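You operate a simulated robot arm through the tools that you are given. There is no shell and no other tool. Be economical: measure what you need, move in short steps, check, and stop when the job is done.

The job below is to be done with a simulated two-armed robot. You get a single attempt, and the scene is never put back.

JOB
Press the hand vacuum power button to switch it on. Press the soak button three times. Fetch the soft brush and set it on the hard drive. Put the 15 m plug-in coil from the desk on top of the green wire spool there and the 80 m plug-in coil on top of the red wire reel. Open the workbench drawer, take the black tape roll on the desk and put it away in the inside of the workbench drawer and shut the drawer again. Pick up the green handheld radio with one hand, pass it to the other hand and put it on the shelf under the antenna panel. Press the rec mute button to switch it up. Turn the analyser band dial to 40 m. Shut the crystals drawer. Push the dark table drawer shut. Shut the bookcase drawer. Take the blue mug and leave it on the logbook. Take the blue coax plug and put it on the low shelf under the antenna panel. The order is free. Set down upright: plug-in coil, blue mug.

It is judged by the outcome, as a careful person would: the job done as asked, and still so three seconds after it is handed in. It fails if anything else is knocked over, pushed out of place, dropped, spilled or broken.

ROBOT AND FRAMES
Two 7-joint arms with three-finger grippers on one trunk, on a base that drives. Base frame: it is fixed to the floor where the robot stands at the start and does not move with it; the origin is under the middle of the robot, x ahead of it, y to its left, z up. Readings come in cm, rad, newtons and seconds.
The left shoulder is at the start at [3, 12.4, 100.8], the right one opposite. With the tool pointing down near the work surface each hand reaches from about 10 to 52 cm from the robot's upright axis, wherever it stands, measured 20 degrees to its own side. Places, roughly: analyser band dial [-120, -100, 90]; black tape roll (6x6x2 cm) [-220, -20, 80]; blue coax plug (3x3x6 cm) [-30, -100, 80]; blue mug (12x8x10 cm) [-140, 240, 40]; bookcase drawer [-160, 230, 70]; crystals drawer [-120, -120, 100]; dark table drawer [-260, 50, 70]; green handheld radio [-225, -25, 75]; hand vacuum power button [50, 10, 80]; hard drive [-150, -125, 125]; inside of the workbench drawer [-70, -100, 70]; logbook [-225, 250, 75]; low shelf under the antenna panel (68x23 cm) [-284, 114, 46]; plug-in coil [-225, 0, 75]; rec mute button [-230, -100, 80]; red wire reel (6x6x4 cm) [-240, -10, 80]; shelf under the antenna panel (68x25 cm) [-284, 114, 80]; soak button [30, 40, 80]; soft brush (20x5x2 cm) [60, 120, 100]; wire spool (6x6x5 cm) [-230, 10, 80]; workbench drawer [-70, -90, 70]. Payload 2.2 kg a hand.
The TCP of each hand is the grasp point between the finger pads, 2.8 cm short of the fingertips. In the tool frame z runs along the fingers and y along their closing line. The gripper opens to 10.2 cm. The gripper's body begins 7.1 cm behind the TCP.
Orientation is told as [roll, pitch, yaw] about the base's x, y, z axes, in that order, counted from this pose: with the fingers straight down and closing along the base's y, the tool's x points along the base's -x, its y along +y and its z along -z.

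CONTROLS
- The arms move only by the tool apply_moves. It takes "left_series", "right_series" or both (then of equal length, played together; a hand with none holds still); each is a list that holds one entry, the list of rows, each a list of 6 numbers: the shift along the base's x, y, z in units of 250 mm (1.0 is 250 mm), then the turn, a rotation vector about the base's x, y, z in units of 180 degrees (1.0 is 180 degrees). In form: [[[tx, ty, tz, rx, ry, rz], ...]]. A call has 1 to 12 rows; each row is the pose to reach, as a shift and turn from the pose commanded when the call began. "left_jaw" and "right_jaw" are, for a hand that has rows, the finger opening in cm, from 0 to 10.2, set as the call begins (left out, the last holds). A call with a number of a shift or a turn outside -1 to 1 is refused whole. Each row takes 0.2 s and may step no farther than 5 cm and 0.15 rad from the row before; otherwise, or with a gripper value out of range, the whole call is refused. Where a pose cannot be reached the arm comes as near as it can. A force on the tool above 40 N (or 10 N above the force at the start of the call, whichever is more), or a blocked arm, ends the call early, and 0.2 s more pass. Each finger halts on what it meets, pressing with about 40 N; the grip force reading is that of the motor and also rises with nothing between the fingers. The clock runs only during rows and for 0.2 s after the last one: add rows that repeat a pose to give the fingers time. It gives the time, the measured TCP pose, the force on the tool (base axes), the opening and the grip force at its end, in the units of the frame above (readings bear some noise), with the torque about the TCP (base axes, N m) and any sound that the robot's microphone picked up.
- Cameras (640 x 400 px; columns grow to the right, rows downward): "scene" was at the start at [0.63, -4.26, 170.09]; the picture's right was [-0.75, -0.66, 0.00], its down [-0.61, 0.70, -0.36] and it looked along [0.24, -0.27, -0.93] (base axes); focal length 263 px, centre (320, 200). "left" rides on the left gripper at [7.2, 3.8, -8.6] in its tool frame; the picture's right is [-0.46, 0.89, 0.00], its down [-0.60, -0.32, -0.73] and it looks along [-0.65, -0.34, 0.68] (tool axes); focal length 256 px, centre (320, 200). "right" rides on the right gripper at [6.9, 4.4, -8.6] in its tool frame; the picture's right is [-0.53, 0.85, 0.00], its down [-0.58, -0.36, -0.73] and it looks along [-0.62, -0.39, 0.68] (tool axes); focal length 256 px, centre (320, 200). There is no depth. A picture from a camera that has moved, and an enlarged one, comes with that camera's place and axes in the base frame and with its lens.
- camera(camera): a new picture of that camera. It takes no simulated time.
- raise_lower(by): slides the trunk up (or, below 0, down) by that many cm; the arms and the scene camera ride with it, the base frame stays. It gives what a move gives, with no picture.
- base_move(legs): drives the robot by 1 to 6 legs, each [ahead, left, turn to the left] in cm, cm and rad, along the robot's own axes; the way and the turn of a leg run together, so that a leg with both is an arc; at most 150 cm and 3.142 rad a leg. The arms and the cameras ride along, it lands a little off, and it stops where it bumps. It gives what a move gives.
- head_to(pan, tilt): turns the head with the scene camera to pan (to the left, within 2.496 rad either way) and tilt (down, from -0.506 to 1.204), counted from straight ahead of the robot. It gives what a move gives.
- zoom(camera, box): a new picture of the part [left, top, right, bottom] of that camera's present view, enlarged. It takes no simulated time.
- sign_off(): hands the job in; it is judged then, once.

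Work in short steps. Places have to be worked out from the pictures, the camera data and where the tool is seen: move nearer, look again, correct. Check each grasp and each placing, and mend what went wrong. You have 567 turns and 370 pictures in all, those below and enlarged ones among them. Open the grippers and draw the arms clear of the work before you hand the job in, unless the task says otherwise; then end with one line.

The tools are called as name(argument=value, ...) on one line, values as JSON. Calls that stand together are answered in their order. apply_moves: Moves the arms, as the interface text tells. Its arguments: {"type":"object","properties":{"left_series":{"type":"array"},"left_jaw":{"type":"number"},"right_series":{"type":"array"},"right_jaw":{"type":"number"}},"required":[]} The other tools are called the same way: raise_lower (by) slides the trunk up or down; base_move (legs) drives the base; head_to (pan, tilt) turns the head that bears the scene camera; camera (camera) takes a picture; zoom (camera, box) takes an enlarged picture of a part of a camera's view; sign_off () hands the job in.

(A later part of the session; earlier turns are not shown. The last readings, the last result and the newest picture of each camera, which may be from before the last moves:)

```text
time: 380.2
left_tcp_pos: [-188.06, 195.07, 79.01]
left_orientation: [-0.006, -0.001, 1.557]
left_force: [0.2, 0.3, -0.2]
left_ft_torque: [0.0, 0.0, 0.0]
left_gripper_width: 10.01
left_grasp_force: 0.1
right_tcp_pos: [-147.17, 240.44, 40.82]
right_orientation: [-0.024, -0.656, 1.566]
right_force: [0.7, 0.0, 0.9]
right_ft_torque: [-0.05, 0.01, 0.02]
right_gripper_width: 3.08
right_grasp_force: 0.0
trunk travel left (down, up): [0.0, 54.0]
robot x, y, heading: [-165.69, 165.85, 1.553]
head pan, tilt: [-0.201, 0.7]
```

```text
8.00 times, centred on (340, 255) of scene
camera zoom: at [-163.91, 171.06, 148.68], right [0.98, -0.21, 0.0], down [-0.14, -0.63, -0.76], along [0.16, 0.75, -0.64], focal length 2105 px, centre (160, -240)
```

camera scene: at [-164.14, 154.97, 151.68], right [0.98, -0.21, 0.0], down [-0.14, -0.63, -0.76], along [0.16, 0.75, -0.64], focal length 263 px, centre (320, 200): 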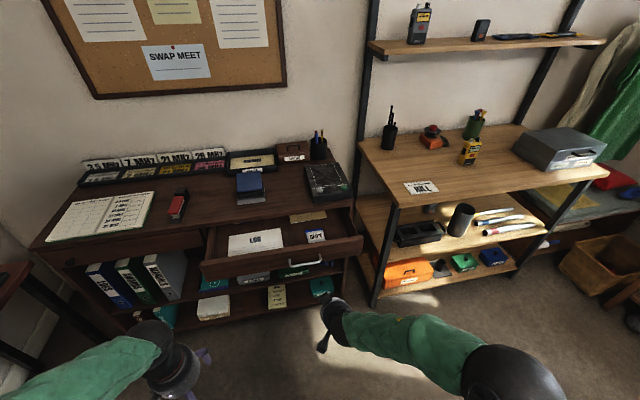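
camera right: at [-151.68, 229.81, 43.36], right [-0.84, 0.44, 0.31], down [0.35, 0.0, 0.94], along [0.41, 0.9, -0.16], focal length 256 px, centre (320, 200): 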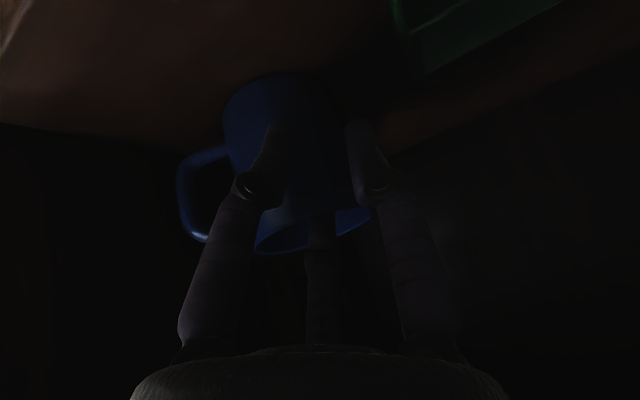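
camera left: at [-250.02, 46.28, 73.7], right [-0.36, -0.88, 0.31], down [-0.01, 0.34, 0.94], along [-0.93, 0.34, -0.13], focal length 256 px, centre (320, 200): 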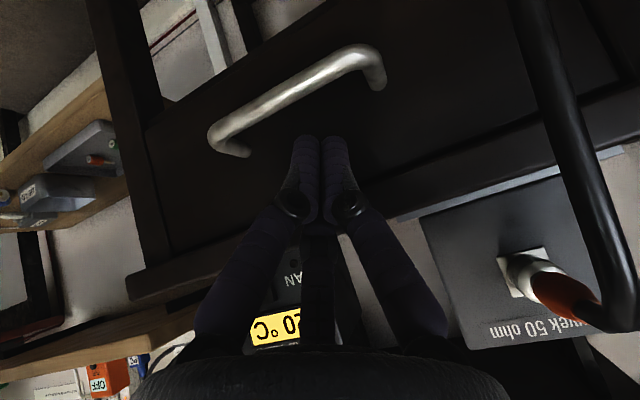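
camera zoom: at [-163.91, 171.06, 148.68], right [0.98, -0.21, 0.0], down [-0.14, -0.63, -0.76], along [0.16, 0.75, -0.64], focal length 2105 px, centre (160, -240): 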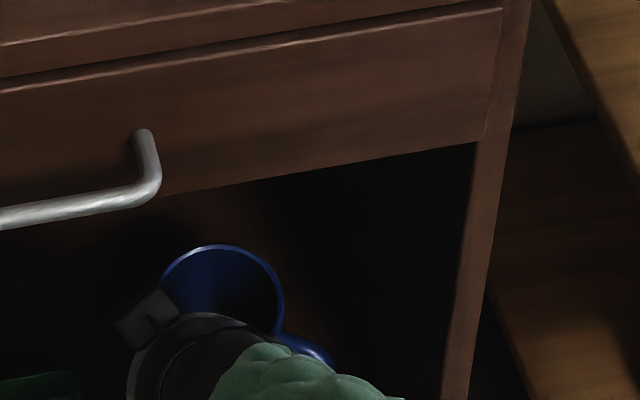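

The fingers are in front of the mug (it was nudged back ~3 cm). Mug is now at (-144.1, 245.3), rim z 42.4. Raise, then redo the insertion properly over the rim.

apply_moves(right_series=[[[0, -0.04, 0.06, 0, 0, 0], [-0.02, -0.04, 0.2, 0, 0, 0], [-0.033, 0.0, 0.26, 0, 0, 0], [-0.033, 0.06, 0.24, 0, 0, 0], [-0.033, 0.1, 0.19, 0, 0, 0]]])

zoom(camera="right", box=[160, 20, 480, 220])

zoom(camera="scene", box=[300, 230, 380, 280])

```text
time: 381.4
left_tcp_pos: [-187.96, 194.87, 78.99]
left_orientation: [-0.007, -0.003, 1.554]
left_force: [0.2, -0.1, -0.3]
left_ft_torque: [0.01, 0.02, 0.03]
left_gripper_width: 10.0
left_grasp_force: 0.2
right_tcp_pos: [-148.12, 243.13, 45.87]
right_orientation: [-0.023, -0.659, 1.566]
right_force: [-0.5, -3.2, 5.9]
right_ft_torque: [-0.06, -0.05, -0.08]
right_gripper_width: 2.9
right_grasp_force: 0.0
trunk travel left (down, up): [0.0, 54.0]
robot x, y, heading: [-165.91, 165.89, 1.555]
head pan, tilt: [-0.201, 0.7]
```

```text
2.00 times, centred on (320, 120) of right
camera zoom: at [-152.64, 232.53, 48.34], right [-0.84, 0.44, 0.31], down [0.35, 0.0, 0.94], along [0.41, 0.9, -0.15], focal length 512 px, centre (320, 360)
```

zoom: 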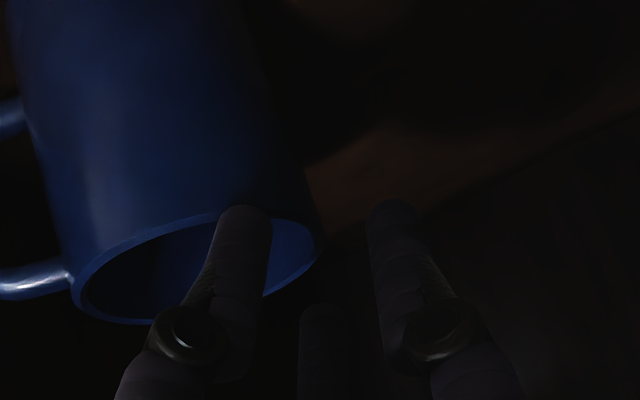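

```text
8.00 times, centred on (340, 255) of scene
camera zoom: at [-163.94, 170.95, 148.69], right [0.98, -0.21, 0.0], down [-0.14, -0.63, -0.77], along [0.16, 0.75, -0.64], focal length 2105 px, centre (160, -240)
```

zoom: 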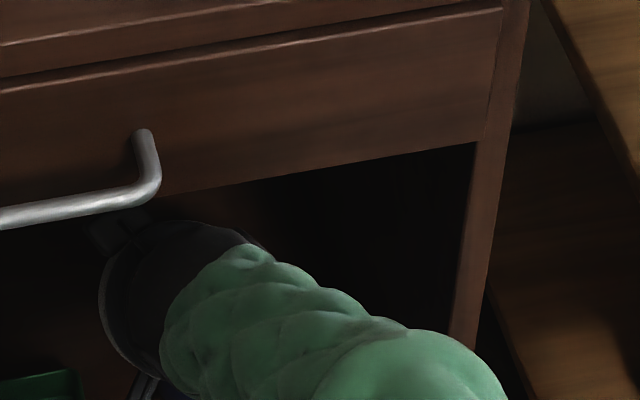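

Fingertip touches the near rim. Raise 1 cm, go 1.5 cm further in, then descend.

apply_moves(right_series=[[[0, 0, 0.05, 0, 0, 0], [0, 0.07, 0.05, 0, 0, 0], [0, 0.08, 0.0, 0, 0, 0], [0, 0.1, -0.04, 0, 0, 0], [0, 0.12, -0.08, 0, 0, 0]]])

zoom(camera="right", box=[160, 40, 480, 240])

```text
time: 382.6
left_tcp_pos: [-188.01, 194.82, 79.06]
left_orientation: [-0.007, 0.001, 1.555]
left_force: [0.8, -0.4, -0.8]
left_ft_torque: [0.0, 0.0, -0.03]
left_gripper_width: 10.01
left_grasp_force: 0.1
right_tcp_pos: [-147.91, 246.05, 43.52]
right_orientation: [-0.023, -0.658, 1.566]
right_force: [0.5, 0.5, 1.6]
right_ft_torque: [0.06, -0.02, -0.04]
right_gripper_width: 3.03
right_grasp_force: 0.5
trunk travel left (down, up): [0.0, 54.0]
robot x, y, heading: [-165.4, 165.79, 1.559]
head pan, tilt: [-0.201, 0.7]
```

```text
2.00 times, centred on (320, 140) of right
camera zoom: at [-152.45, 235.36, 46.1], right [-0.84, 0.44, 0.31], down [0.35, 0.0, 0.94], along [0.41, 0.9, -0.15], focal length 512 px, centre (320, 320)
```

zoom: 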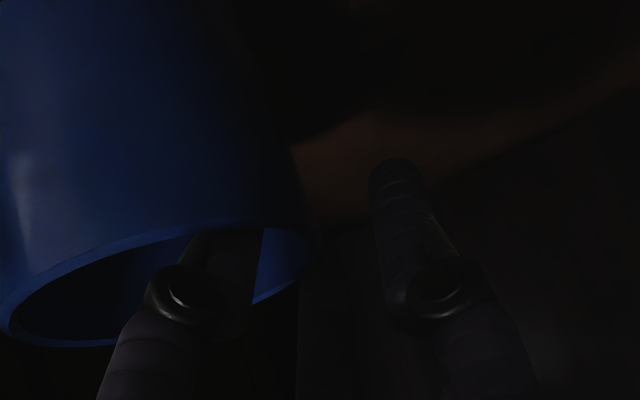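

The inner finger is now inside the mug. Go 1.5 cm deeper and close on the wall.

apply_moves(right_series=[[[0, 0.02, -0.03, 0, 0, 0], [0, 0.035, -0.055, 0, 0, 0], [0, 0.035, -0.055, 0, 0, 0]]])

apply_moves(right_series=[[[0, 0, 0, 0, 0, 0], [0, 0, 0, 0, 0, 0], [0, 0, 0, 0, 0, 0]]], right_jaw=0)

zoom(camera="right", box=[160, 40, 480, 240])

```text
time: 383.4
left_tcp_pos: [-188.06, 194.94, 78.96]
left_orientation: [-0.005, 0.002, 1.556]
left_force: [0.6, 0.4, 0.3]
left_ft_torque: [-0.02, -0.04, 0.01]
left_gripper_width: 10.0
left_grasp_force: 0.0
right_tcp_pos: [-148.12, 246.96, 42.13]
right_orientation: [-0.024, -0.656, 1.568]
right_force: [1.3, 0.9, 1.1]
right_ft_torque: [0.01, -0.08, 0.04]
right_gripper_width: 3.12
right_grasp_force: 1.0
trunk travel left (down, up): [0.0, 54.0]
robot x, y, heading: [-165.88, 165.86, 1.556]
head pan, tilt: [-0.201, 0.7]
```

```text
time: 384.2
left_tcp_pos: [-188.09, 194.86, 79.0]
left_orientation: [-0.007, -0.001, 1.556]
left_force: [0.6, 0.3, 0.2]
left_ft_torque: [0.0, 0.01, 0.0]
left_gripper_width: 10.02
left_grasp_force: 0.1
right_tcp_pos: [-147.94, 247.02, 42.57]
right_orientation: [-0.024, -0.662, 1.566]
right_force: [7.1, -0.2, 13.2]
right_ft_torque: [-0.58, -1.4, 0.29]
right_gripper_width: 2.47
right_grasp_force: 39.8
trunk travel left (down, up): [0.0, 54.0]
robot x, y, heading: [-165.46, 165.81, 1.558]
head pan, tilt: [-0.201, 0.7]
```

```text
2.00 times, centred on (320, 140) of right
camera zoom: at [-152.4, 236.35, 44.95], right [-0.84, 0.44, 0.31], down [0.34, 0.0, 0.94], along [0.41, 0.9, -0.15], focal length 512 px, centre (320, 320)
```

zoom: 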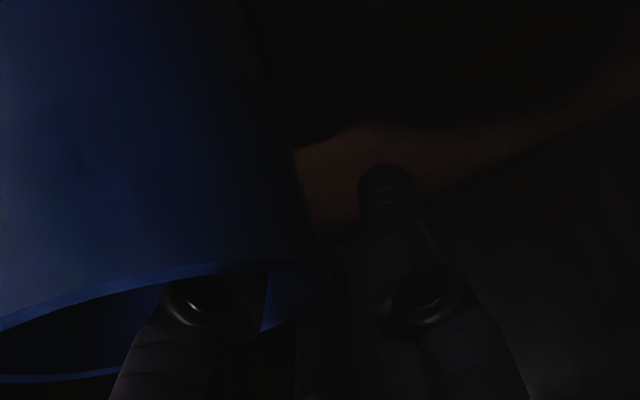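

Gripped the wall (2.5 cm apparent because of curvature). Lift gently 2.5 cm and check.

apply_moves(right_series=[[[0, 0, 0.03, 0, 0, 0], [0, 0, 0.06, 0, 0, 0], [0, 0, 0.1, 0, 0, 0]]])

zoom(camera="right", box=[160, 40, 480, 240])

zoom(camera="scene", box=[300, 230, 380, 280])

```text
time: 385.0
left_tcp_pos: [-188.1, 194.81, 78.97]
left_orientation: [-0.008, -0.003, 1.557]
left_force: [-0.2, 1.2, -0.7]
left_ft_torque: [-0.01, -0.02, -0.01]
left_gripper_width: 10.0
left_grasp_force: 0.1
right_tcp_pos: [-148.23, 246.84, 44.75]
right_orientation: [-0.023, -0.656, 1.566]
right_force: [-1.2, -1.3, 8.4]
right_ft_torque: [-0.3, 0.0, -0.06]
right_gripper_width: 0.97
right_grasp_force: 37.1
trunk travel left (down, up): [0.0, 54.0]
robot x, y, heading: [-165.71, 166.04, 1.561]
head pan, tilt: [-0.201, 0.7]
```

```text
2.00 times, centred on (320, 140) of right
camera zoom: at [-152.71, 236.18, 47.33], right [-0.84, 0.44, 0.31], down [0.35, 0.0, 0.94], along [0.41, 0.9, -0.16], focal length 512 px, centre (320, 320)
```

zoom: 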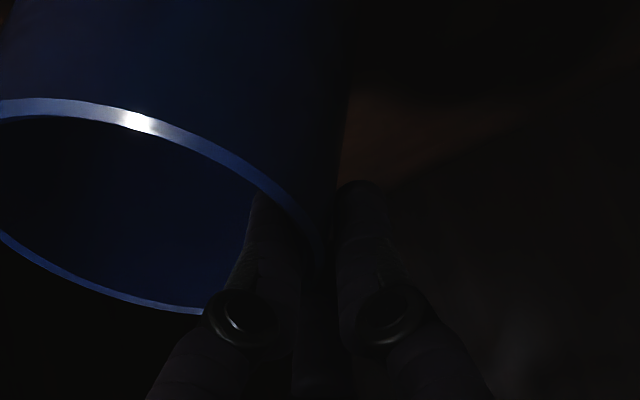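

```text
8.00 times, centred on (340, 255) of scene
camera zoom: at [-163.96, 170.94, 148.69], right [0.98, -0.21, 0.0], down [-0.14, -0.63, -0.77], along [0.16, 0.75, -0.64], focal length 2105 px, centre (160, -240)
```

zoom: 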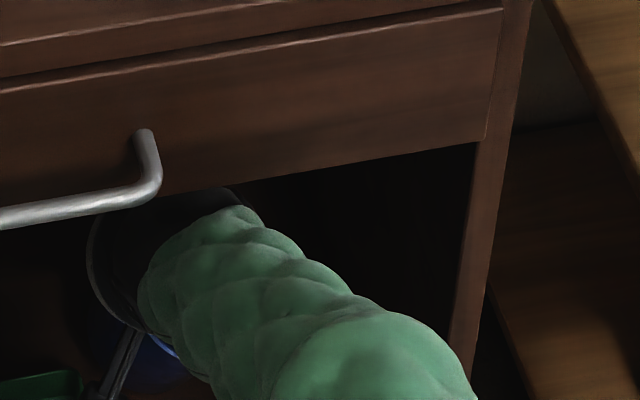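

The wall is now firmly pinched (1 cm). Lift further and look.

apply_moves(right_series=[[[0, 0, 0.04, 0, 0, 0], [0, 0, 0.08, 0, 0, 0], [0, 0, 0.12, 0, 0, 0]]])

zoom(camera="right", box=[80, 0, 480, 250])

```text
time: 386.0
left_tcp_pos: [-188.03, 194.82, 79.03]
left_orientation: [-0.006, -0.002, 1.556]
left_force: [0.0, -0.4, -0.5]
left_ft_torque: [0.04, -0.02, 0.0]
left_gripper_width: 9.99
left_grasp_force: 0.0
right_tcp_pos: [-148.59, 245.19, 45.58]
right_orientation: [-0.019, -0.62, 1.569]
right_force: [-0.8, -1.3, -4.6]
right_ft_torque: [0.17, 0.02, -0.01]
right_gripper_width: 0.94
right_grasp_force: 36.5
trunk travel left (down, up): [0.0, 54.0]
robot x, y, heading: [-166.2, 165.57, 1.555]
head pan, tilt: [-0.201, 0.7]
stopped in row 3 (right hand): the arm was blocked; the commanded pose is now the measured one
```

```text
1.60 times, centred on (280, 125) of right
camera zoom: at [-153.0, 234.66, 48.55], right [-0.84, 0.45, 0.3], down [0.35, 0.04, 0.94], along [0.4, 0.89, -0.19], focal length 410 px, centre (384, 320)
```

zoom: 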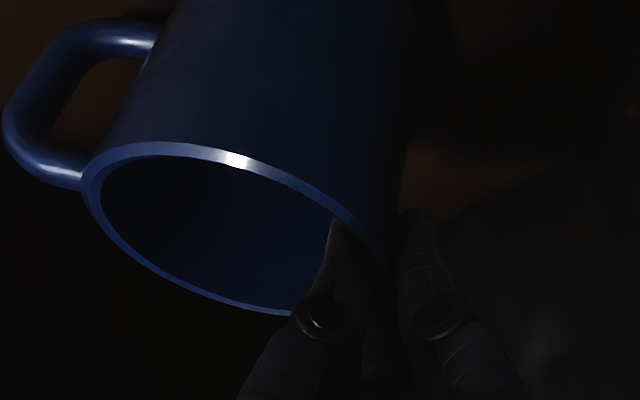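

Held, wrist near the drawer underside. Pull straight out by backing the base.

base_move(legs=[[-14, 0, 0]])

camera(camera="right")

camera(camera="scene")

```text
time: 387.4
left_tcp_pos: [-188.15, 180.66, 78.96]
left_orientation: [-0.006, -0.001, 1.553]
left_force: [0.7, -1.1, 0.5]
left_ft_torque: [0.04, 0.01, 0.03]
left_gripper_width: 9.97
left_grasp_force: 0.0
right_tcp_pos: [-148.45, 231.3, 45.78]
right_orientation: [-0.019, -0.624, 1.565]
right_force: [-0.3, 0.3, -2.7]
right_ft_torque: [0.04, 0.03, -0.01]
right_gripper_width: 0.93
right_grasp_force: 36.5
trunk travel left (down, up): [0.0, 54.0]
robot x, y, heading: [-165.9, 151.5, 1.557]
head pan, tilt: [-0.201, 0.7]
```

```text
120 pictures are left
camera right: at [-152.97, 220.72, 48.66], right [-0.84, 0.45, 0.3], down [0.35, 0.03, 0.94], along [0.41, 0.89, -0.18], focal length 256 px, centre (320, 200)
```

right: 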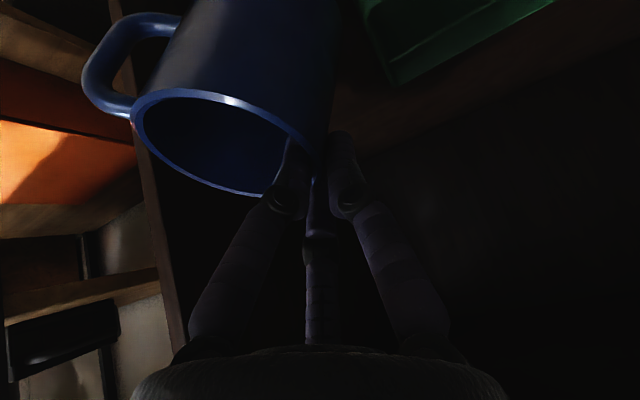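

```text
119 pictures are left
camera scene: at [-164.12, 156.8, 148.69], right [0.98, -0.22, 0.0], down [-0.14, -0.63, -0.76], along [0.17, 0.75, -0.64], focal length 263 px, centre (320, 200)
```

scene: 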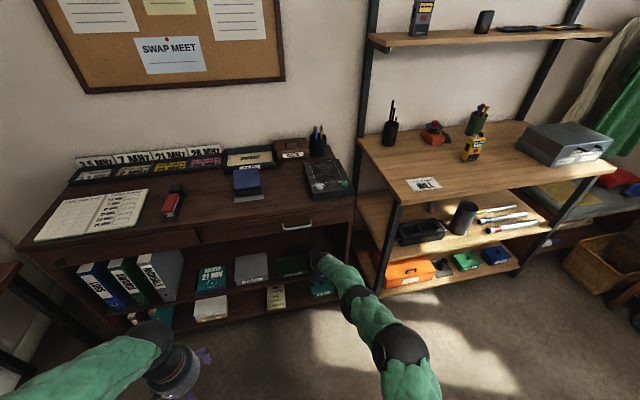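

Mug is coming out. Back off further, then raise the trunk.

base_move(legs=[[-24, 0, 0]])

raise_lower(by=44)

camera(camera="right")

```text
time: 389.1
left_tcp_pos: [-188.67, 156.71, 78.96]
left_orientation: [-0.006, -0.001, 1.557]
left_force: [0.5, 0.6, -0.3]
left_ft_torque: [0.0, 0.0, 0.0]
left_gripper_width: 10.02
left_grasp_force: 0.0
right_tcp_pos: [-149.26, 207.49, 45.81]
right_orientation: [-0.02, -0.625, 1.57]
right_force: [0.3, 1.1, -3.4]
right_ft_torque: [0.01, 0.07, -0.01]
right_gripper_width: 0.93
right_grasp_force: 36.9
trunk travel left (down, up): [0.0, 54.0]
robot x, y, heading: [-166.18, 127.62, 1.558]
head pan, tilt: [-0.201, 0.7]
```

```text
refused: 44 is not a number from -40 to 40
```

```text
118 pictures are left
camera right: at [-153.64, 196.91, 48.65], right [-0.84, 0.44, 0.3], down [0.35, 0.04, 0.94], along [0.4, 0.9, -0.18], focal length 256 px, centre (320, 200)
```

right: 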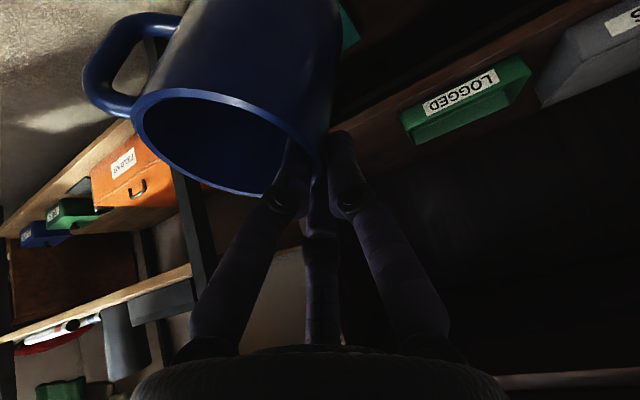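

Mug clear of the bookcase. Raise the trunk fully.

raise_lower(by=40)

raise_lower(by=14)

base_move(legs=[[0, 0, 0.85]])

camera(camera="right")

head_to(pan=-0.5, tilt=0.7)

camera(camera="scene")

```text
time: 392.9
left_tcp_pos: [-188.51, 156.89, 118.96]
left_orientation: [-0.005, -0.001, 1.557]
left_force: [-0.4, 0.6, 0.4]
left_ft_torque: [0.0, -0.03, 0.0]
left_gripper_width: 9.97
left_grasp_force: 0.1
right_tcp_pos: [-149.24, 207.5, 85.7]
right_orientation: [-0.019, -0.624, 1.573]
right_force: [0.1, -0.7, -2.7]
right_ft_torque: [0.03, 0.05, -0.02]
right_gripper_width: 0.94
right_grasp_force: 37.0
trunk travel left (down, up): [-40.0, 14.0]
robot x, y, heading: [-166.19, 127.59, 1.552]
head pan, tilt: [-0.201, 0.7]
```

```text
time: 394.6
left_tcp_pos: [-188.63, 156.85, 132.97]
left_orientation: [-0.008, 0.0, 1.557]
left_force: [-0.4, -0.3, -0.6]
left_ft_torque: [-0.01, 0.0, -0.01]
left_gripper_width: 10.0
left_grasp_force: 0.2
right_tcp_pos: [-149.24, 207.48, 99.75]
right_orientation: [-0.018, -0.626, 1.571]
right_force: [-0.5, 0.4, -3.2]
right_ft_torque: [0.0, 0.02, 0.01]
right_gripper_width: 0.93
right_grasp_force: 36.3
trunk travel left (down, up): [-54.0, 0.0]
robot x, y, heading: [-166.13, 127.65, 1.555]
head pan, tilt: [-0.201, 0.7]
```

```text
time: 397.2
left_tcp_pos: [-202.8, 130.74, 132.99]
left_orientation: [-0.008, 0.0, 2.391]
left_force: [-0.3, 0.1, 0.6]
left_ft_torque: [0.03, -0.02, -0.01]
left_gripper_width: 10.0
left_grasp_force: 0.1
right_tcp_pos: [-213.77, 193.91, 99.66]
right_orientation: [-0.017, -0.624, 2.402]
right_force: [0.0, -0.8, -3.4]
right_ft_torque: [-0.04, 0.02, 0.01]
right_gripper_width: 0.94
right_grasp_force: 36.7
trunk travel left (down, up): [-54.0, 0.0]
robot x, y, heading: [-166.31, 127.3, 2.392]
head pan, tilt: [-0.201, 0.7]
```

```text
117 pictures are left
camera right: at [-208.88, 183.52, 102.62], right [-0.9, -0.33, 0.3], down [0.21, 0.28, 0.94], along [-0.39, 0.9, -0.19], focal length 256 px, centre (320, 200)
```

right: 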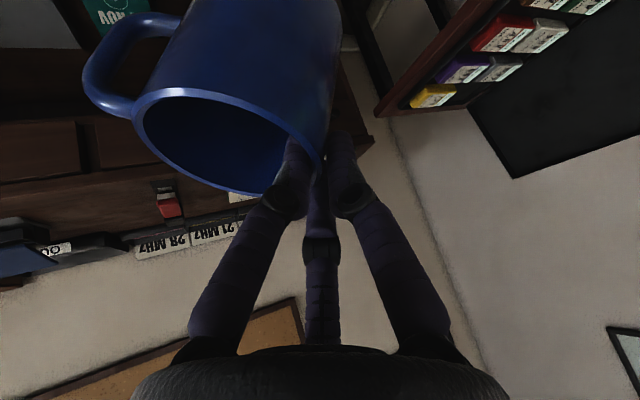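

```text
time: 398.0
left_tcp_pos: [-202.85, 130.69, 133.01]
left_orientation: [-0.006, 0.001, 2.39]
left_force: [0.2, 0.1, 0.0]
left_ft_torque: [0.01, -0.01, 0.0]
left_gripper_width: 10.01
left_grasp_force: 0.0
right_tcp_pos: [-213.81, 194.15, 99.75]
right_orientation: [-0.019, -0.625, 2.401]
right_force: [0.1, -0.3, -3.1]
right_ft_torque: [-0.02, 0.01, 0.02]
right_gripper_width: 0.96
right_grasp_force: 36.7
trunk travel left (down, up): [-54.0, 0.0]
robot x, y, heading: [-166.3, 127.66, 2.388]
head pan, tilt: [-0.499, 0.7]
```

```text
116 pictures are left
camera scene: at [-166.81, 133.7, 202.68], right [0.95, 0.31, 0.0], down [0.2, -0.61, -0.76], along [-0.24, 0.73, -0.64], focal length 263 px, centre (320, 200)
```

scene: 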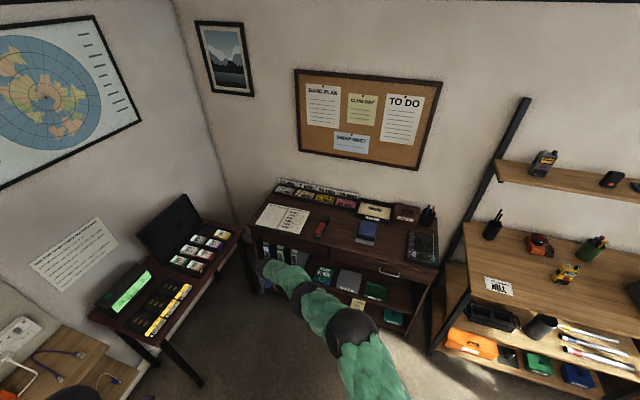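

Mug hangs tilted ~30° from the pinch. Roll the hand by 30° to level it.

apply_moves(right_series=[[[0, 0, 0, 0.031, -0.028, 0], [0, 0, 0, 0.062, -0.056, 0], [0, 0, 0, 0.092, -0.085, 0], [0, 0, 0, 0.123, -0.113, 0], [0, 0, 0, 0.123, -0.113, 0]]])

camera(camera="right")

```text
time: 399.2
left_tcp_pos: [-202.77, 130.72, 133.04]
left_orientation: [-0.008, 0.0, 2.39]
left_force: [1.0, -0.1, -0.2]
left_ft_torque: [-0.02, 0.03, -0.02]
left_gripper_width: 10.0
left_grasp_force: 0.0
right_tcp_pos: [-213.74, 194.08, 99.87]
right_orientation: [-0.64, -0.529, 2.749]
right_force: [-0.9, 0.1, -3.2]
right_ft_torque: [-0.12, 0.1, 0.04]
right_gripper_width: 0.96
right_grasp_force: 37.0
trunk travel left (down, up): [-54.0, 0.0]
robot x, y, heading: [-166.24, 127.67, 2.391]
head pan, tilt: [-0.499, 0.7]
```

```text
115 pictures are left
camera right: at [-209.42, 182.96, 100.01], right [-0.92, -0.35, -0.17], down [-0.14, -0.1, 0.99], along [-0.36, 0.93, 0.04], focal length 256 px, centre (320, 200)
```

right: 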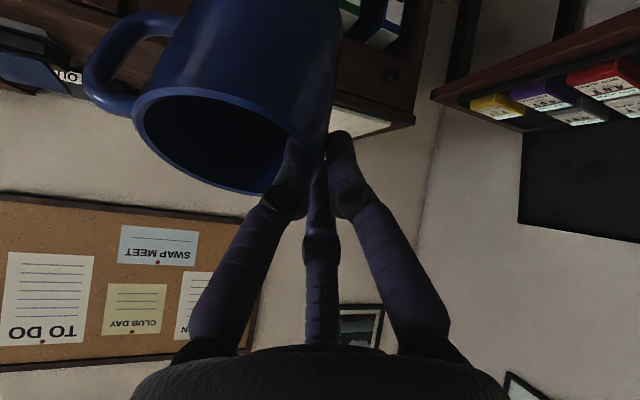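

Held rigidly. Remaining tilt: ~7° roll and ~17° pitch. Correct both.

apply_moves(right_series=[[[0, 0, 0, -0.012, -0.032, 0], [0, 0, 0, -0.024, -0.064, 0], [0, 0, 0, -0.035, -0.096, 0], [0, 0, 0, -0.035, -0.096, 0]]])

camera(camera="right")

```text
time: 400.2
left_tcp_pos: [-202.85, 130.78, 132.94]
left_orientation: [-0.005, 0.0, 2.39]
left_force: [-0.6, 0.2, 0.8]
left_ft_torque: [0.0, 0.0, 0.01]
left_gripper_width: 9.98
left_grasp_force: 0.1
right_tcp_pos: [-211.95, 191.94, 100.5]
right_orientation: [-0.653, -0.207, 2.754]
right_force: [-0.1, -0.7, -3.4]
right_ft_torque: [-0.08, 0.13, -0.02]
right_gripper_width: 0.95
right_grasp_force: 36.8
right hand out of reach, approached as far as the arm can: row 2, 3, 4
trunk travel left (down, up): [-54.0, 0.0]
robot x, y, heading: [-166.05, 127.52, 2.387]
head pan, tilt: [-0.499, 0.7]
```

```text
114 pictures are left
camera right: at [-208.0, 180.92, 103.13], right [-0.84, -0.38, -0.39], down [-0.43, 0.01, 0.9], along [-0.34, 0.92, -0.17], focal length 256 px, centre (320, 200)
```

right: 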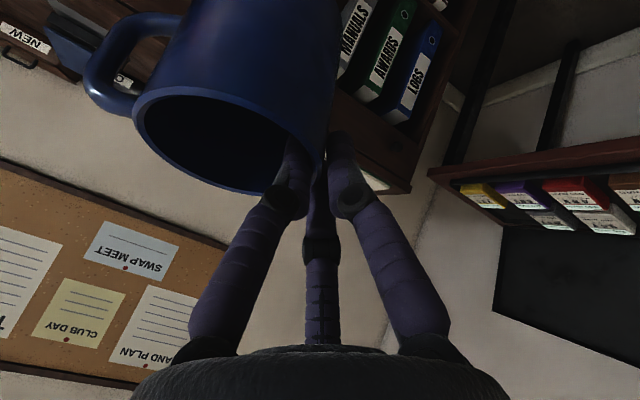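

Computed mug axis: still ~15° off (bottom leaning +y). Rotate −15° about x.

apply_moves(right_series=[[[0, 0, 0.02, -0.043, 0, 0], [0, 0, 0.02, -0.0856, 0, 0], [0, 0, 0.02, -0.0856, 0, 0]]])

camera(camera="right")

```text
time: 401.0
left_tcp_pos: [-202.84, 130.57, 132.99]
left_orientation: [-0.009, 0.0, 2.388]
left_force: [-0.2, 0.0, -0.8]
left_ft_torque: [-0.01, 0.02, -0.02]
left_gripper_width: 10.01
left_grasp_force: 0.1
right_tcp_pos: [-210.95, 190.71, 101.23]
right_orientation: [-0.401, -0.1, 2.715]
right_force: [-0.3, 0.4, -2.8]
right_ft_torque: [-0.08, 0.14, 0.01]
right_gripper_width: 0.93
right_grasp_force: 36.9
right hand out of reach, approached as far as the arm can: row 1, 2, 3
trunk travel left (down, up): [-54.0, 0.0]
robot x, y, heading: [-166.26, 127.46, 2.387]
head pan, tilt: [-0.499, 0.7]
```

```text
113 pictures are left
camera right: at [-207.08, 180.91, 106.73], right [-0.84, -0.47, -0.28], down [-0.43, 0.25, 0.87], along [-0.34, 0.84, -0.41], focal length 256 px, centre (320, 200)
```

right: 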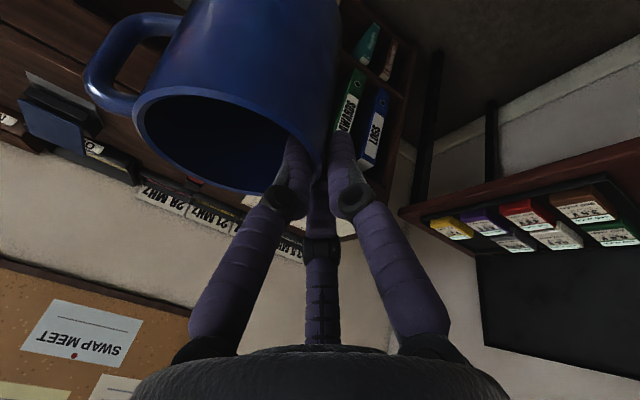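

Mug is upright now (axis vertical); its bottom is ~9.9 cm below the TCP. Drive so the mug is above the logbook's right page.

base_move(legs=[[47, -25.8, 0]])

head_to(pan=-0.3, tilt=0.95)

camera(camera="scene")

```text
time: 404.1
left_tcp_pos: [-219.51, 182.78, 132.98]
left_orientation: [-0.008, 0.002, 2.379]
left_force: [0.5, -0.3, 0.2]
left_ft_torque: [0.01, 0.0, 0.01]
left_gripper_width: 10.0
left_grasp_force: 0.1
right_tcp_pos: [-226.96, 242.87, 101.33]
right_orientation: [-0.403, -0.102, 2.702]
right_force: [0.0, 1.5, -2.9]
right_ft_torque: [-0.07, 0.16, 0.0]
right_gripper_width: 0.92
right_grasp_force: 36.5
trunk travel left (down, up): [-54.0, 0.0]
robot x, y, heading: [-183.01, 179.48, 2.379]
head pan, tilt: [-0.499, 0.7]
```

```text
time: 404.9
left_tcp_pos: [-219.52, 182.73, 133.14]
left_orientation: [-0.007, 0.002, 2.379]
left_force: [-0.1, -0.3, -0.2]
left_ft_torque: [-0.01, 0.0, 0.0]
left_gripper_width: 9.98
left_grasp_force: 0.0
right_tcp_pos: [-227.05, 242.9, 101.28]
right_orientation: [-0.406, -0.101, 2.703]
right_force: [0.5, -0.8, -3.3]
right_ft_torque: [-0.05, 0.14, -0.02]
right_gripper_width: 0.91
right_grasp_force: 36.5
trunk travel left (down, up): [-54.0, 0.0]
robot x, y, heading: [-183.0, 179.76, 2.378]
head pan, tilt: [-0.3, 0.949]
```

```text
112 pictures are left
camera scene: at [-184.4, 183.66, 200.71], right [0.87, 0.49, 0.0], down [0.4, -0.71, -0.58], along [-0.28, 0.51, -0.81], focal length 263 px, centre (320, 200)
```

scene: 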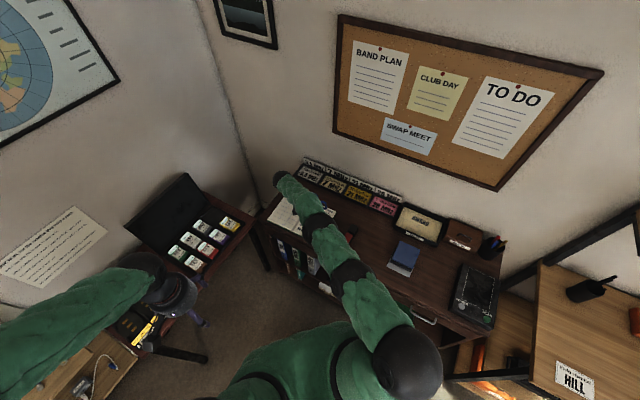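

camera(camera="right")

zoom(camera="scene", box=[240, 150, 368, 230])

```text
111 pictures are left
camera right: at [-223.2, 233.06, 106.72], right [-0.84, -0.47, -0.28], down [-0.42, 0.25, 0.87], along [-0.33, 0.85, -0.41], focal length 256 px, centre (320, 200)
```

right: 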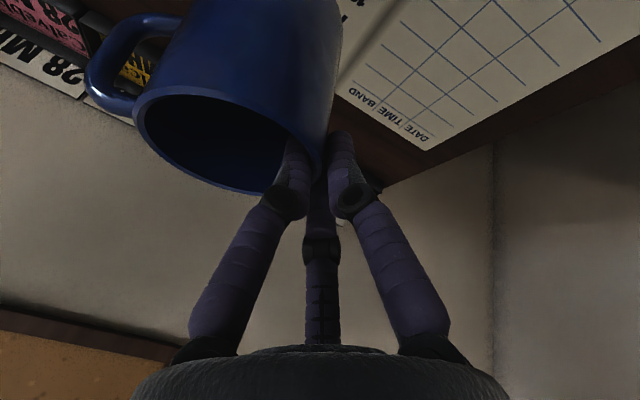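

```text
5.00 times, centred on (304, 190) of scene
camera zoom: at [-184.4, 183.66, 200.71], right [0.87, 0.49, 0.0], down [0.4, -0.71, -0.58], along [-0.28, 0.51, -0.81], focal length 1316 px, centre (400, 250)
```

zoom: 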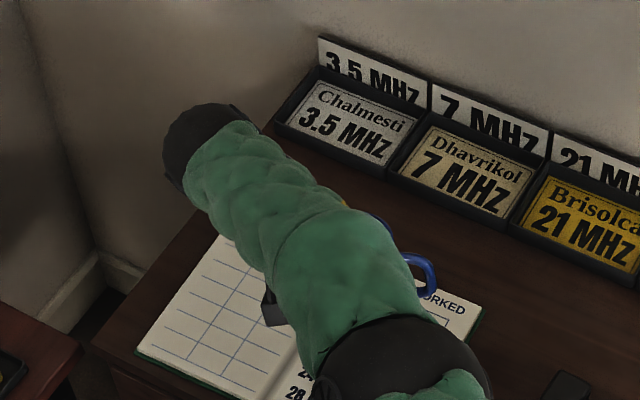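

The mug's base projects onto the logbook's right page. Lower with the trunk (keeps orientation).

raise_lower(by=-5)

raise_lower(by=-0.6)

```text
time: 405.8
left_tcp_pos: [-219.45, 182.82, 128.07]
left_orientation: [-0.007, 0.0, 2.378]
left_force: [-0.4, 0.2, -0.4]
left_ft_torque: [-0.01, 0.0, 0.02]
left_gripper_width: 9.98
left_grasp_force: 0.0
right_tcp_pos: [-226.97, 242.87, 96.41]
right_orientation: [-0.403, -0.101, 2.704]
right_force: [0.1, 0.6, -3.0]
right_ft_torque: [-0.07, 0.17, 0.01]
right_gripper_width: 0.92
right_grasp_force: 36.9
trunk travel left (down, up): [-49.0, 5.0]
robot x, y, heading: [-183.05, 179.41, 2.372]
head pan, tilt: [-0.3, 0.949]
```

```text
time: 406.4
left_tcp_pos: [-219.51, 182.76, 127.41]
left_orientation: [-0.007, 0.0, 2.378]
left_force: [0.6, 0.5, 0.1]
left_ft_torque: [-0.01, 0.02, 0.02]
left_gripper_width: 10.01
left_grasp_force: 0.1
right_tcp_pos: [-227.01, 242.94, 95.68]
right_orientation: [-0.402, -0.102, 2.704]
right_force: [-0.1, -0.2, -2.9]
right_ft_torque: [0.0, 0.16, 0.04]
right_gripper_width: 0.94
right_grasp_force: 36.4
trunk travel left (down, up): [-48.4, 5.6]
robot x, y, heading: [-182.89, 179.07, 2.38]
head pan, tilt: [-0.3, 0.949]
```

raise_lower(by=-0.7)

raise_lower(by=-0.7)

```text
time: 406.9
left_tcp_pos: [-219.57, 182.79, 126.6]
left_orientation: [-0.008, 0.0, 2.38]
left_force: [-0.8, 0.7, -0.1]
left_ft_torque: [-0.01, -0.01, 0.01]
left_gripper_width: 9.97
left_grasp_force: 0.0
right_tcp_pos: [-226.85, 242.86, 94.95]
right_orientation: [-0.403, -0.103, 2.704]
right_force: [-0.9, -0.1, -3.2]
right_ft_torque: [-0.04, 0.16, 0.01]
right_gripper_width: 0.9
right_grasp_force: 36.8
trunk travel left (down, up): [-47.7, 6.3]
robot x, y, heading: [-182.68, 179.16, 2.384]
head pan, tilt: [-0.3, 0.949]
```

```text
time: 407.5
left_tcp_pos: [-219.51, 182.78, 125.98]
left_orientation: [-0.006, 0.0, 2.378]
left_force: [0.3, -0.4, 0.3]
left_ft_torque: [-0.02, -0.01, -0.03]
left_gripper_width: 9.98
left_grasp_force: 0.1
right_tcp_pos: [-227.0, 243.0, 94.18]
right_orientation: [-0.404, -0.1, 2.704]
right_force: [-0.5, 0.0, -2.9]
right_ft_torque: [-0.05, 0.13, 0.0]
right_gripper_width: 0.94
right_grasp_force: 36.4
trunk travel left (down, up): [-47.0, 7.0]
robot x, y, heading: [-183.07, 179.07, 2.376]
head pan, tilt: [-0.3, 0.949]
```

raise_lower(by=-0.8)

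camera(camera="right")

```text
time: 408.1
left_tcp_pos: [-219.55, 182.62, 125.29]
left_orientation: [-0.006, 0.0, 2.38]
left_force: [0.2, -0.4, 1.0]
left_ft_torque: [0.0, 0.0, -0.04]
left_gripper_width: 10.01
left_grasp_force: 0.1
right_tcp_pos: [-226.94, 242.9, 93.46]
right_orientation: [-0.403, -0.101, 2.703]
right_force: [0.3, 1.0, -2.5]
right_ft_torque: [-0.07, 0.13, -0.01]
right_gripper_width: 0.94
right_grasp_force: 36.7
trunk travel left (down, up): [-46.2, 7.8]
robot x, y, heading: [-182.85, 179.52, 2.378]
head pan, tilt: [-0.3, 0.949]
```

```text
109 pictures are left
camera right: at [-223.19, 233.04, 98.94], right [-0.84, -0.47, -0.28], down [-0.42, 0.25, 0.87], along [-0.34, 0.85, -0.41], focal length 256 px, centre (320, 200)
```

right: 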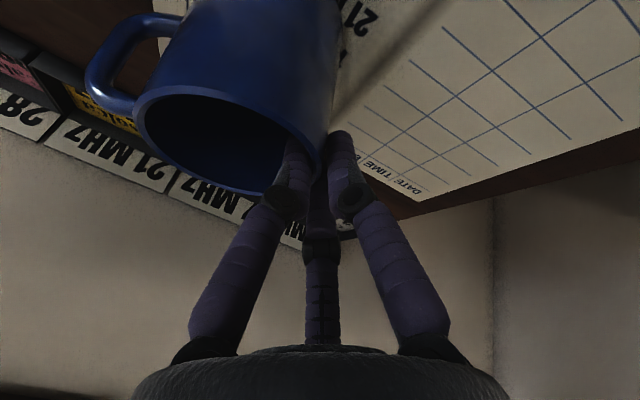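

raise_lower(by=-0.8)

raise_lower(by=-0.8)

raise_lower(by=-0.7)

```text
time: 408.6
left_tcp_pos: [-219.44, 182.7, 124.45]
left_orientation: [-0.006, 0.0, 2.378]
left_force: [0.7, -0.2, 0.5]
left_ft_torque: [-0.02, -0.01, 0.0]
left_gripper_width: 9.99
left_grasp_force: 0.0
right_tcp_pos: [-227.0, 242.83, 92.63]
right_orientation: [-0.403, -0.101, 2.703]
right_force: [-0.3, 0.9, -2.7]
right_ft_torque: [-0.1, 0.15, -0.02]
right_gripper_width: 0.91
right_grasp_force: 36.2
trunk travel left (down, up): [-45.4, 8.6]
robot x, y, heading: [-183.25, 179.42, 2.38]
head pan, tilt: [-0.3, 0.949]
```

```text
time: 409.2
left_tcp_pos: [-219.36, 182.49, 123.7]
left_orientation: [-0.008, -0.005, 2.378]
left_force: [-0.1, 0.0, -0.3]
left_ft_torque: [-0.01, 0.01, -0.05]
left_gripper_width: 9.99
left_grasp_force: 0.0
right_tcp_pos: [-227.21, 242.93, 92.63]
right_orientation: [-0.408, -0.11, 2.704]
right_force: [3.0, -7.1, 29.4]
right_ft_torque: [-0.5, -0.74, -0.17]
right_gripper_width: 0.93
right_grasp_force: 36.6
trunk travel left (down, up): [-44.6, 9.4]
robot x, y, heading: [-183.58, 179.43, 2.381]
head pan, tilt: [-0.3, 0.949]
```

```text
time: 409.6
left_tcp_pos: [-219.51, 182.65, 123.39]
left_orientation: [-0.008, 0.0, 2.379]
left_force: [-0.7, 1.3, 0.0]
left_ft_torque: [-0.06, -0.05, -0.01]
left_gripper_width: 10.0
left_grasp_force: 0.0
right_tcp_pos: [-227.26, 243.47, 92.6]
right_orientation: [-0.409, -0.115, 2.701]
right_force: [3.6, -5.7, 16.7]
right_ft_torque: [-0.55, -0.52, -0.14]
right_gripper_width: 0.93
right_grasp_force: 36.5
trunk travel left (down, up): [-44.4, 9.6]
robot x, y, heading: [-182.95, 179.38, 2.379]
head pan, tilt: [-0.3, 0.949]
stopped: the force on the tool passed its limit at 42 N (the readings are from after the stop); the commanded pose is now the measured one
```

Mug is standing on the logbook. Relieve slightly, open the jaw, then raise straight up.

raise_lower(by=0.2)

apply_moves(right_series=[[[0, 0, 0, 0, 0, 0], [0, 0, 0, 0, 0, 0], [0, 0, 0, 0, 0, 0]]], right_jaw=3)

camera(camera="right")

```text
time: 410.1
left_tcp_pos: [-219.42, 182.82, 123.48]
left_orientation: [-0.007, -0.003, 2.379]
left_force: [0.0, 0.4, 0.1]
left_ft_torque: [0.01, 0.0, 0.02]
left_gripper_width: 9.97
left_grasp_force: 0.1
right_tcp_pos: [-227.17, 243.39, 92.63]
right_orientation: [-0.409, -0.113, 2.704]
right_force: [0.0, 4.5, 7.0]
right_ft_torque: [0.4, 0.03, 0.04]
right_gripper_width: 0.95
right_grasp_force: 37.2
trunk travel left (down, up): [-44.6, 9.4]
robot x, y, heading: [-182.8, 179.29, 2.379]
head pan, tilt: [-0.3, 0.949]
```

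```text
time: 410.9
left_tcp_pos: [-219.53, 182.77, 123.67]
left_orientation: [-0.008, 0.0, 2.379]
left_force: [-0.1, 0.1, -0.1]
left_ft_torque: [0.0, 0.0, -0.02]
left_gripper_width: 9.99
left_grasp_force: 0.2
right_tcp_pos: [-227.24, 243.24, 92.47]
right_orientation: [-0.406, -0.11, 2.705]
right_force: [-0.1, 0.2, -0.2]
right_ft_torque: [0.0, 0.01, 0.02]
right_gripper_width: 3.0
right_grasp_force: 0.1
trunk travel left (down, up): [-44.6, 9.4]
robot x, y, heading: [-182.65, 179.61, 2.378]
head pan, tilt: [-0.3, 0.949]
```

```text
108 pictures are left
camera right: at [-223.43, 233.3, 97.83], right [-0.84, -0.46, -0.27], down [-0.42, 0.25, 0.87], along [-0.34, 0.85, -0.4], focal length 256 px, centre (320, 200)
```

right: 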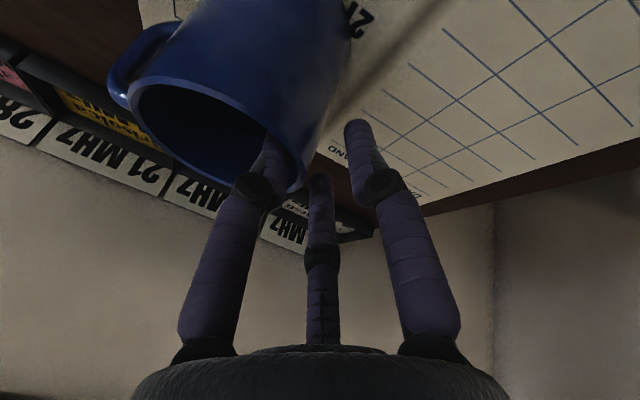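

Wall is free between the fingers. Raise straight up.

raise_lower(by=9)

camera(camera="right")

```text
time: 412.1
left_tcp_pos: [-219.52, 182.69, 132.61]
left_orientation: [-0.007, 0.001, 2.378]
left_force: [-0.4, 0.5, -1.2]
left_ft_torque: [-0.02, -0.01, -0.05]
left_gripper_width: 10.03
left_grasp_force: 0.1
right_tcp_pos: [-227.14, 243.21, 101.39]
right_orientation: [-0.406, -0.111, 2.702]
right_force: [-0.5, 0.4, -0.4]
right_ft_torque: [-0.01, 0.0, 0.02]
right_gripper_width: 2.99
right_grasp_force: 0.1
trunk travel left (down, up): [-53.6, 0.4]
robot x, y, heading: [-182.57, 179.5, 2.38]
head pan, tilt: [-0.3, 0.949]
```

```text
107 pictures are left
camera right: at [-223.42, 233.3, 106.8], right [-0.84, -0.46, -0.27], down [-0.42, 0.25, 0.87], along [-0.34, 0.85, -0.4], focal length 256 px, centre (320, 200)
```

right: 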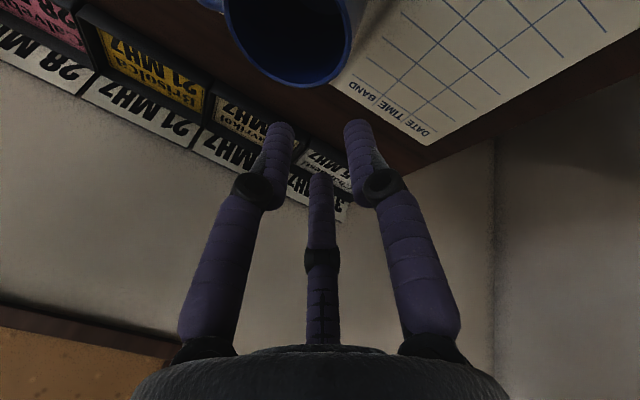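

Mug stands on the logbook. Back away the way I came and check from the scene camera.

base_move(legs=[[-40, 22, 0]])

head_to(pan=-0.45, tilt=0.75)

zoom(camera="scene", box=[220, 140, 420, 265])

```text
time: 414.9
left_tcp_pos: [-205.56, 138.75, 132.58]
left_orientation: [-0.008, -0.001, 2.37]
left_force: [0.3, -0.1, -0.1]
left_ft_torque: [0.0, -0.01, -0.02]
left_gripper_width: 9.99
left_grasp_force: 0.0
right_tcp_pos: [-212.71, 199.33, 101.45]
right_orientation: [-0.407, -0.112, 2.695]
right_force: [-0.3, 0.5, 0.6]
right_ft_torque: [-0.01, -0.03, 0.0]
right_gripper_width: 2.97
right_grasp_force: 0.0
trunk travel left (down, up): [-53.6, 0.4]
robot x, y, heading: [-168.87, 135.47, 2.374]
head pan, tilt: [-0.3, 0.949]
```

```text
time: 415.6
left_tcp_pos: [-205.44, 138.79, 132.58]
left_orientation: [-0.008, 0.001, 2.37]
left_force: [-0.2, -0.1, -0.5]
left_ft_torque: [0.0, 0.01, -0.02]
left_gripper_width: 9.99
left_grasp_force: 0.0
right_tcp_pos: [-212.69, 199.45, 101.53]
right_orientation: [-0.409, -0.113, 2.695]
right_force: [0.1, 0.1, 0.3]
right_ft_torque: [-0.01, 0.03, 0.0]
right_gripper_width: 2.98
right_grasp_force: 0.1
trunk travel left (down, up): [-53.6, 0.4]
robot x, y, heading: [-168.79, 135.27, 2.37]
head pan, tilt: [-0.45, 0.75]
```

```text
3.20 times, centred on (320, 202) of scene
camera zoom: at [-169.7, 140.75, 201.83], right [0.94, 0.34, 0.0], down [0.23, -0.64, -0.73], along [-0.25, 0.69, -0.68], focal length 842 px, centre (320, 192)
```

zoom: 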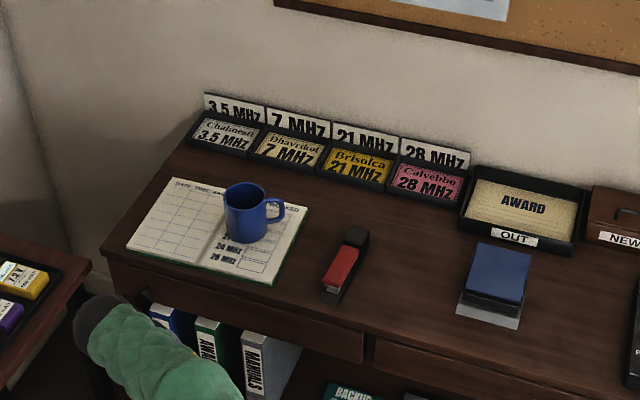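

Mug is upright on the logbook. Restore the right hand to tool-down, lower the trunk to normal, and drive to the radio desk.

apply_moves(right_series=[[[0.05, -0.05, 0.04, -0.044, 0.008, 0], [0.1, -0.1, 0.08, -0.089, 0.016, 0], [0.2, -0.2, 0.12, -0.133, 0.024, 0], [0.3, -0.3, 0.16, -0.133, 0.024, 0], [0.36, -0.4, 0.2, -0.133, 0.024, 0], [0.36, -0.5, 0.2, -0.133, 0.024, 0]]], right_jaw=10)

raise_lower(by=-26)

base_move(legs=[[0, 0, 0.77]])

```text
time: 417.0
left_tcp_pos: [-205.48, 138.89, 132.51]
left_orientation: [-0.009, 0.0, 2.369]
left_force: [-0.1, 0.2, -0.7]
left_ft_torque: [0.01, 0.04, -0.02]
left_gripper_width: 9.99
left_grasp_force: 0.0
right_tcp_pos: [-203.66, 186.9, 106.56]
right_orientation: [0.001, 0.008, 2.673]
right_force: [0.4, -0.6, -0.6]
right_ft_torque: [-0.02, 0.01, -0.01]
right_gripper_width: 9.98
right_grasp_force: 0.0
trunk travel left (down, up): [-53.6, 0.4]
robot x, y, heading: [-168.91, 135.34, 2.363]
head pan, tilt: [-0.45, 0.75]
```

```text
time: 419.7
left_tcp_pos: [-205.38, 138.81, 106.66]
left_orientation: [-0.007, -0.001, 2.37]
left_force: [0.0, 0.2, 0.9]
left_ft_torque: [-0.02, 0.0, 0.04]
left_gripper_width: 9.98
left_grasp_force: 0.1
right_tcp_pos: [-203.61, 186.91, 80.63]
right_orientation: [0.002, 0.008, 2.675]
right_force: [0.9, -0.9, 0.2]
right_ft_torque: [0.01, 0.02, -0.02]
right_gripper_width: 9.99
right_grasp_force: 0.0
trunk travel left (down, up): [-27.6, 26.4]
robot x, y, heading: [-168.9, 134.76, 2.371]
head pan, tilt: [-0.45, 0.75]
```

```text
time: 422.1
left_tcp_pos: [-197.57, 112.1, 106.43]
left_orientation: [-0.007, 0.0, -3.136]
left_force: [1.4, -0.8, 0.4]
left_ft_torque: [0.01, 0.0, -0.01]
left_gripper_width: 10.02
left_grasp_force: 0.1
right_tcp_pos: [-229.86, 147.84, 80.74]
right_orientation: [0.002, 0.007, -2.833]
right_force: [0.3, 0.2, 0.5]
right_ft_torque: [-0.01, 0.02, -0.01]
right_gripper_width: 10.0
right_grasp_force: 0.0
trunk travel left (down, up): [-27.6, 26.4]
robot x, y, heading: [-168.65, 135.32, -3.133]
head pan, tilt: [-0.45, 0.75]
```

apply_moves(right_series=[[[0.1, 0.02, 0.14, 0, 0, -0.02], [0.2, 0.05, 0.28, 0, 0, -0.04], [0.32, 0.08, 0.42, 0, 0, -0.06], [0.46, 0.1, 0.54, 0, 0, -0.08], [0.6, 0.12, 0.64, 0, 0, -0.097], [0.76, 0.14, 0.74, 0, 0, -0.097], [0.92, 0.16, 0.84, 0, 0, -0.097], [1.0, 0.18, 0.96, 0, 0, -0.097]]])

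base_move(legs=[[0, 120, 0]])

head_to(pan=0.1, tilt=0.75)

camera(camera="scene")

```text
time: 423.9
left_tcp_pos: [-197.56, 112.18, 106.64]
left_orientation: [-0.006, -0.001, -3.134]
left_force: [0.7, -0.9, -0.1]
left_ft_torque: [0.01, 0.01, 0.0]
left_gripper_width: 9.99
left_grasp_force: 0.0
right_tcp_pos: [-205.05, 152.31, 104.68]
right_orientation: [0.001, 0.007, -3.136]
right_force: [-0.5, -0.5, -0.3]
right_ft_torque: [0.01, -0.02, 0.02]
right_gripper_width: 10.0
right_grasp_force: 0.1
trunk travel left (down, up): [-27.6, 26.4]
robot x, y, heading: [-169.08, 135.24, -3.135]
head pan, tilt: [-0.45, 0.75]
```

```text
time: 430.0
left_tcp_pos: [-196.12, -7.1, 106.55]
left_orientation: [-0.007, 0.001, -3.128]
left_force: [0.3, 0.0, 0.7]
left_ft_torque: [0.02, -0.01, 0.01]
left_gripper_width: 10.05
left_grasp_force: 0.1
right_tcp_pos: [-204.01, 33.06, 104.66]
right_orientation: [0.0, 0.006, -3.13]
right_force: [0.7, 0.2, -0.8]
right_ft_torque: [-0.03, 0.01, -0.01]
right_gripper_width: 9.98
right_grasp_force: 0.1
trunk travel left (down, up): [-27.6, 26.4]
robot x, y, heading: [-167.67, 16.18, -3.126]
head pan, tilt: [-0.45, 0.75]
```

```text
time: 430.9
left_tcp_pos: [-196.07, -7.11, 106.57]
left_orientation: [-0.007, 0.0, -3.127]
left_force: [-1.0, 0.6, 0.1]
left_ft_torque: [0.02, -0.02, -0.05]
left_gripper_width: 10.02
left_grasp_force: 0.0
right_tcp_pos: [-204.04, 33.04, 104.62]
right_orientation: [0.001, 0.007, -3.13]
right_force: [-0.5, 0.1, 0.1]
right_ft_torque: [0.01, 0.01, 0.03]
right_gripper_width: 10.01
right_grasp_force: 0.1
trunk travel left (down, up): [-27.6, 26.4]
robot x, y, heading: [-167.53, 16.27, -3.125]
head pan, tilt: [0.099, 0.75]
```

```text
105 pictures are left
camera scene: at [-173.0, 15.25, 175.83], right [-0.11, 0.99, 0.0], down [0.68, 0.08, -0.73], along [-0.73, -0.08, -0.68], focal length 263 px, centre (320, 200)
```

scene: 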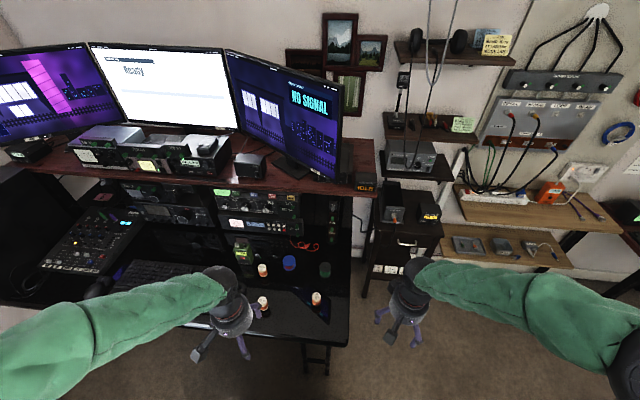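

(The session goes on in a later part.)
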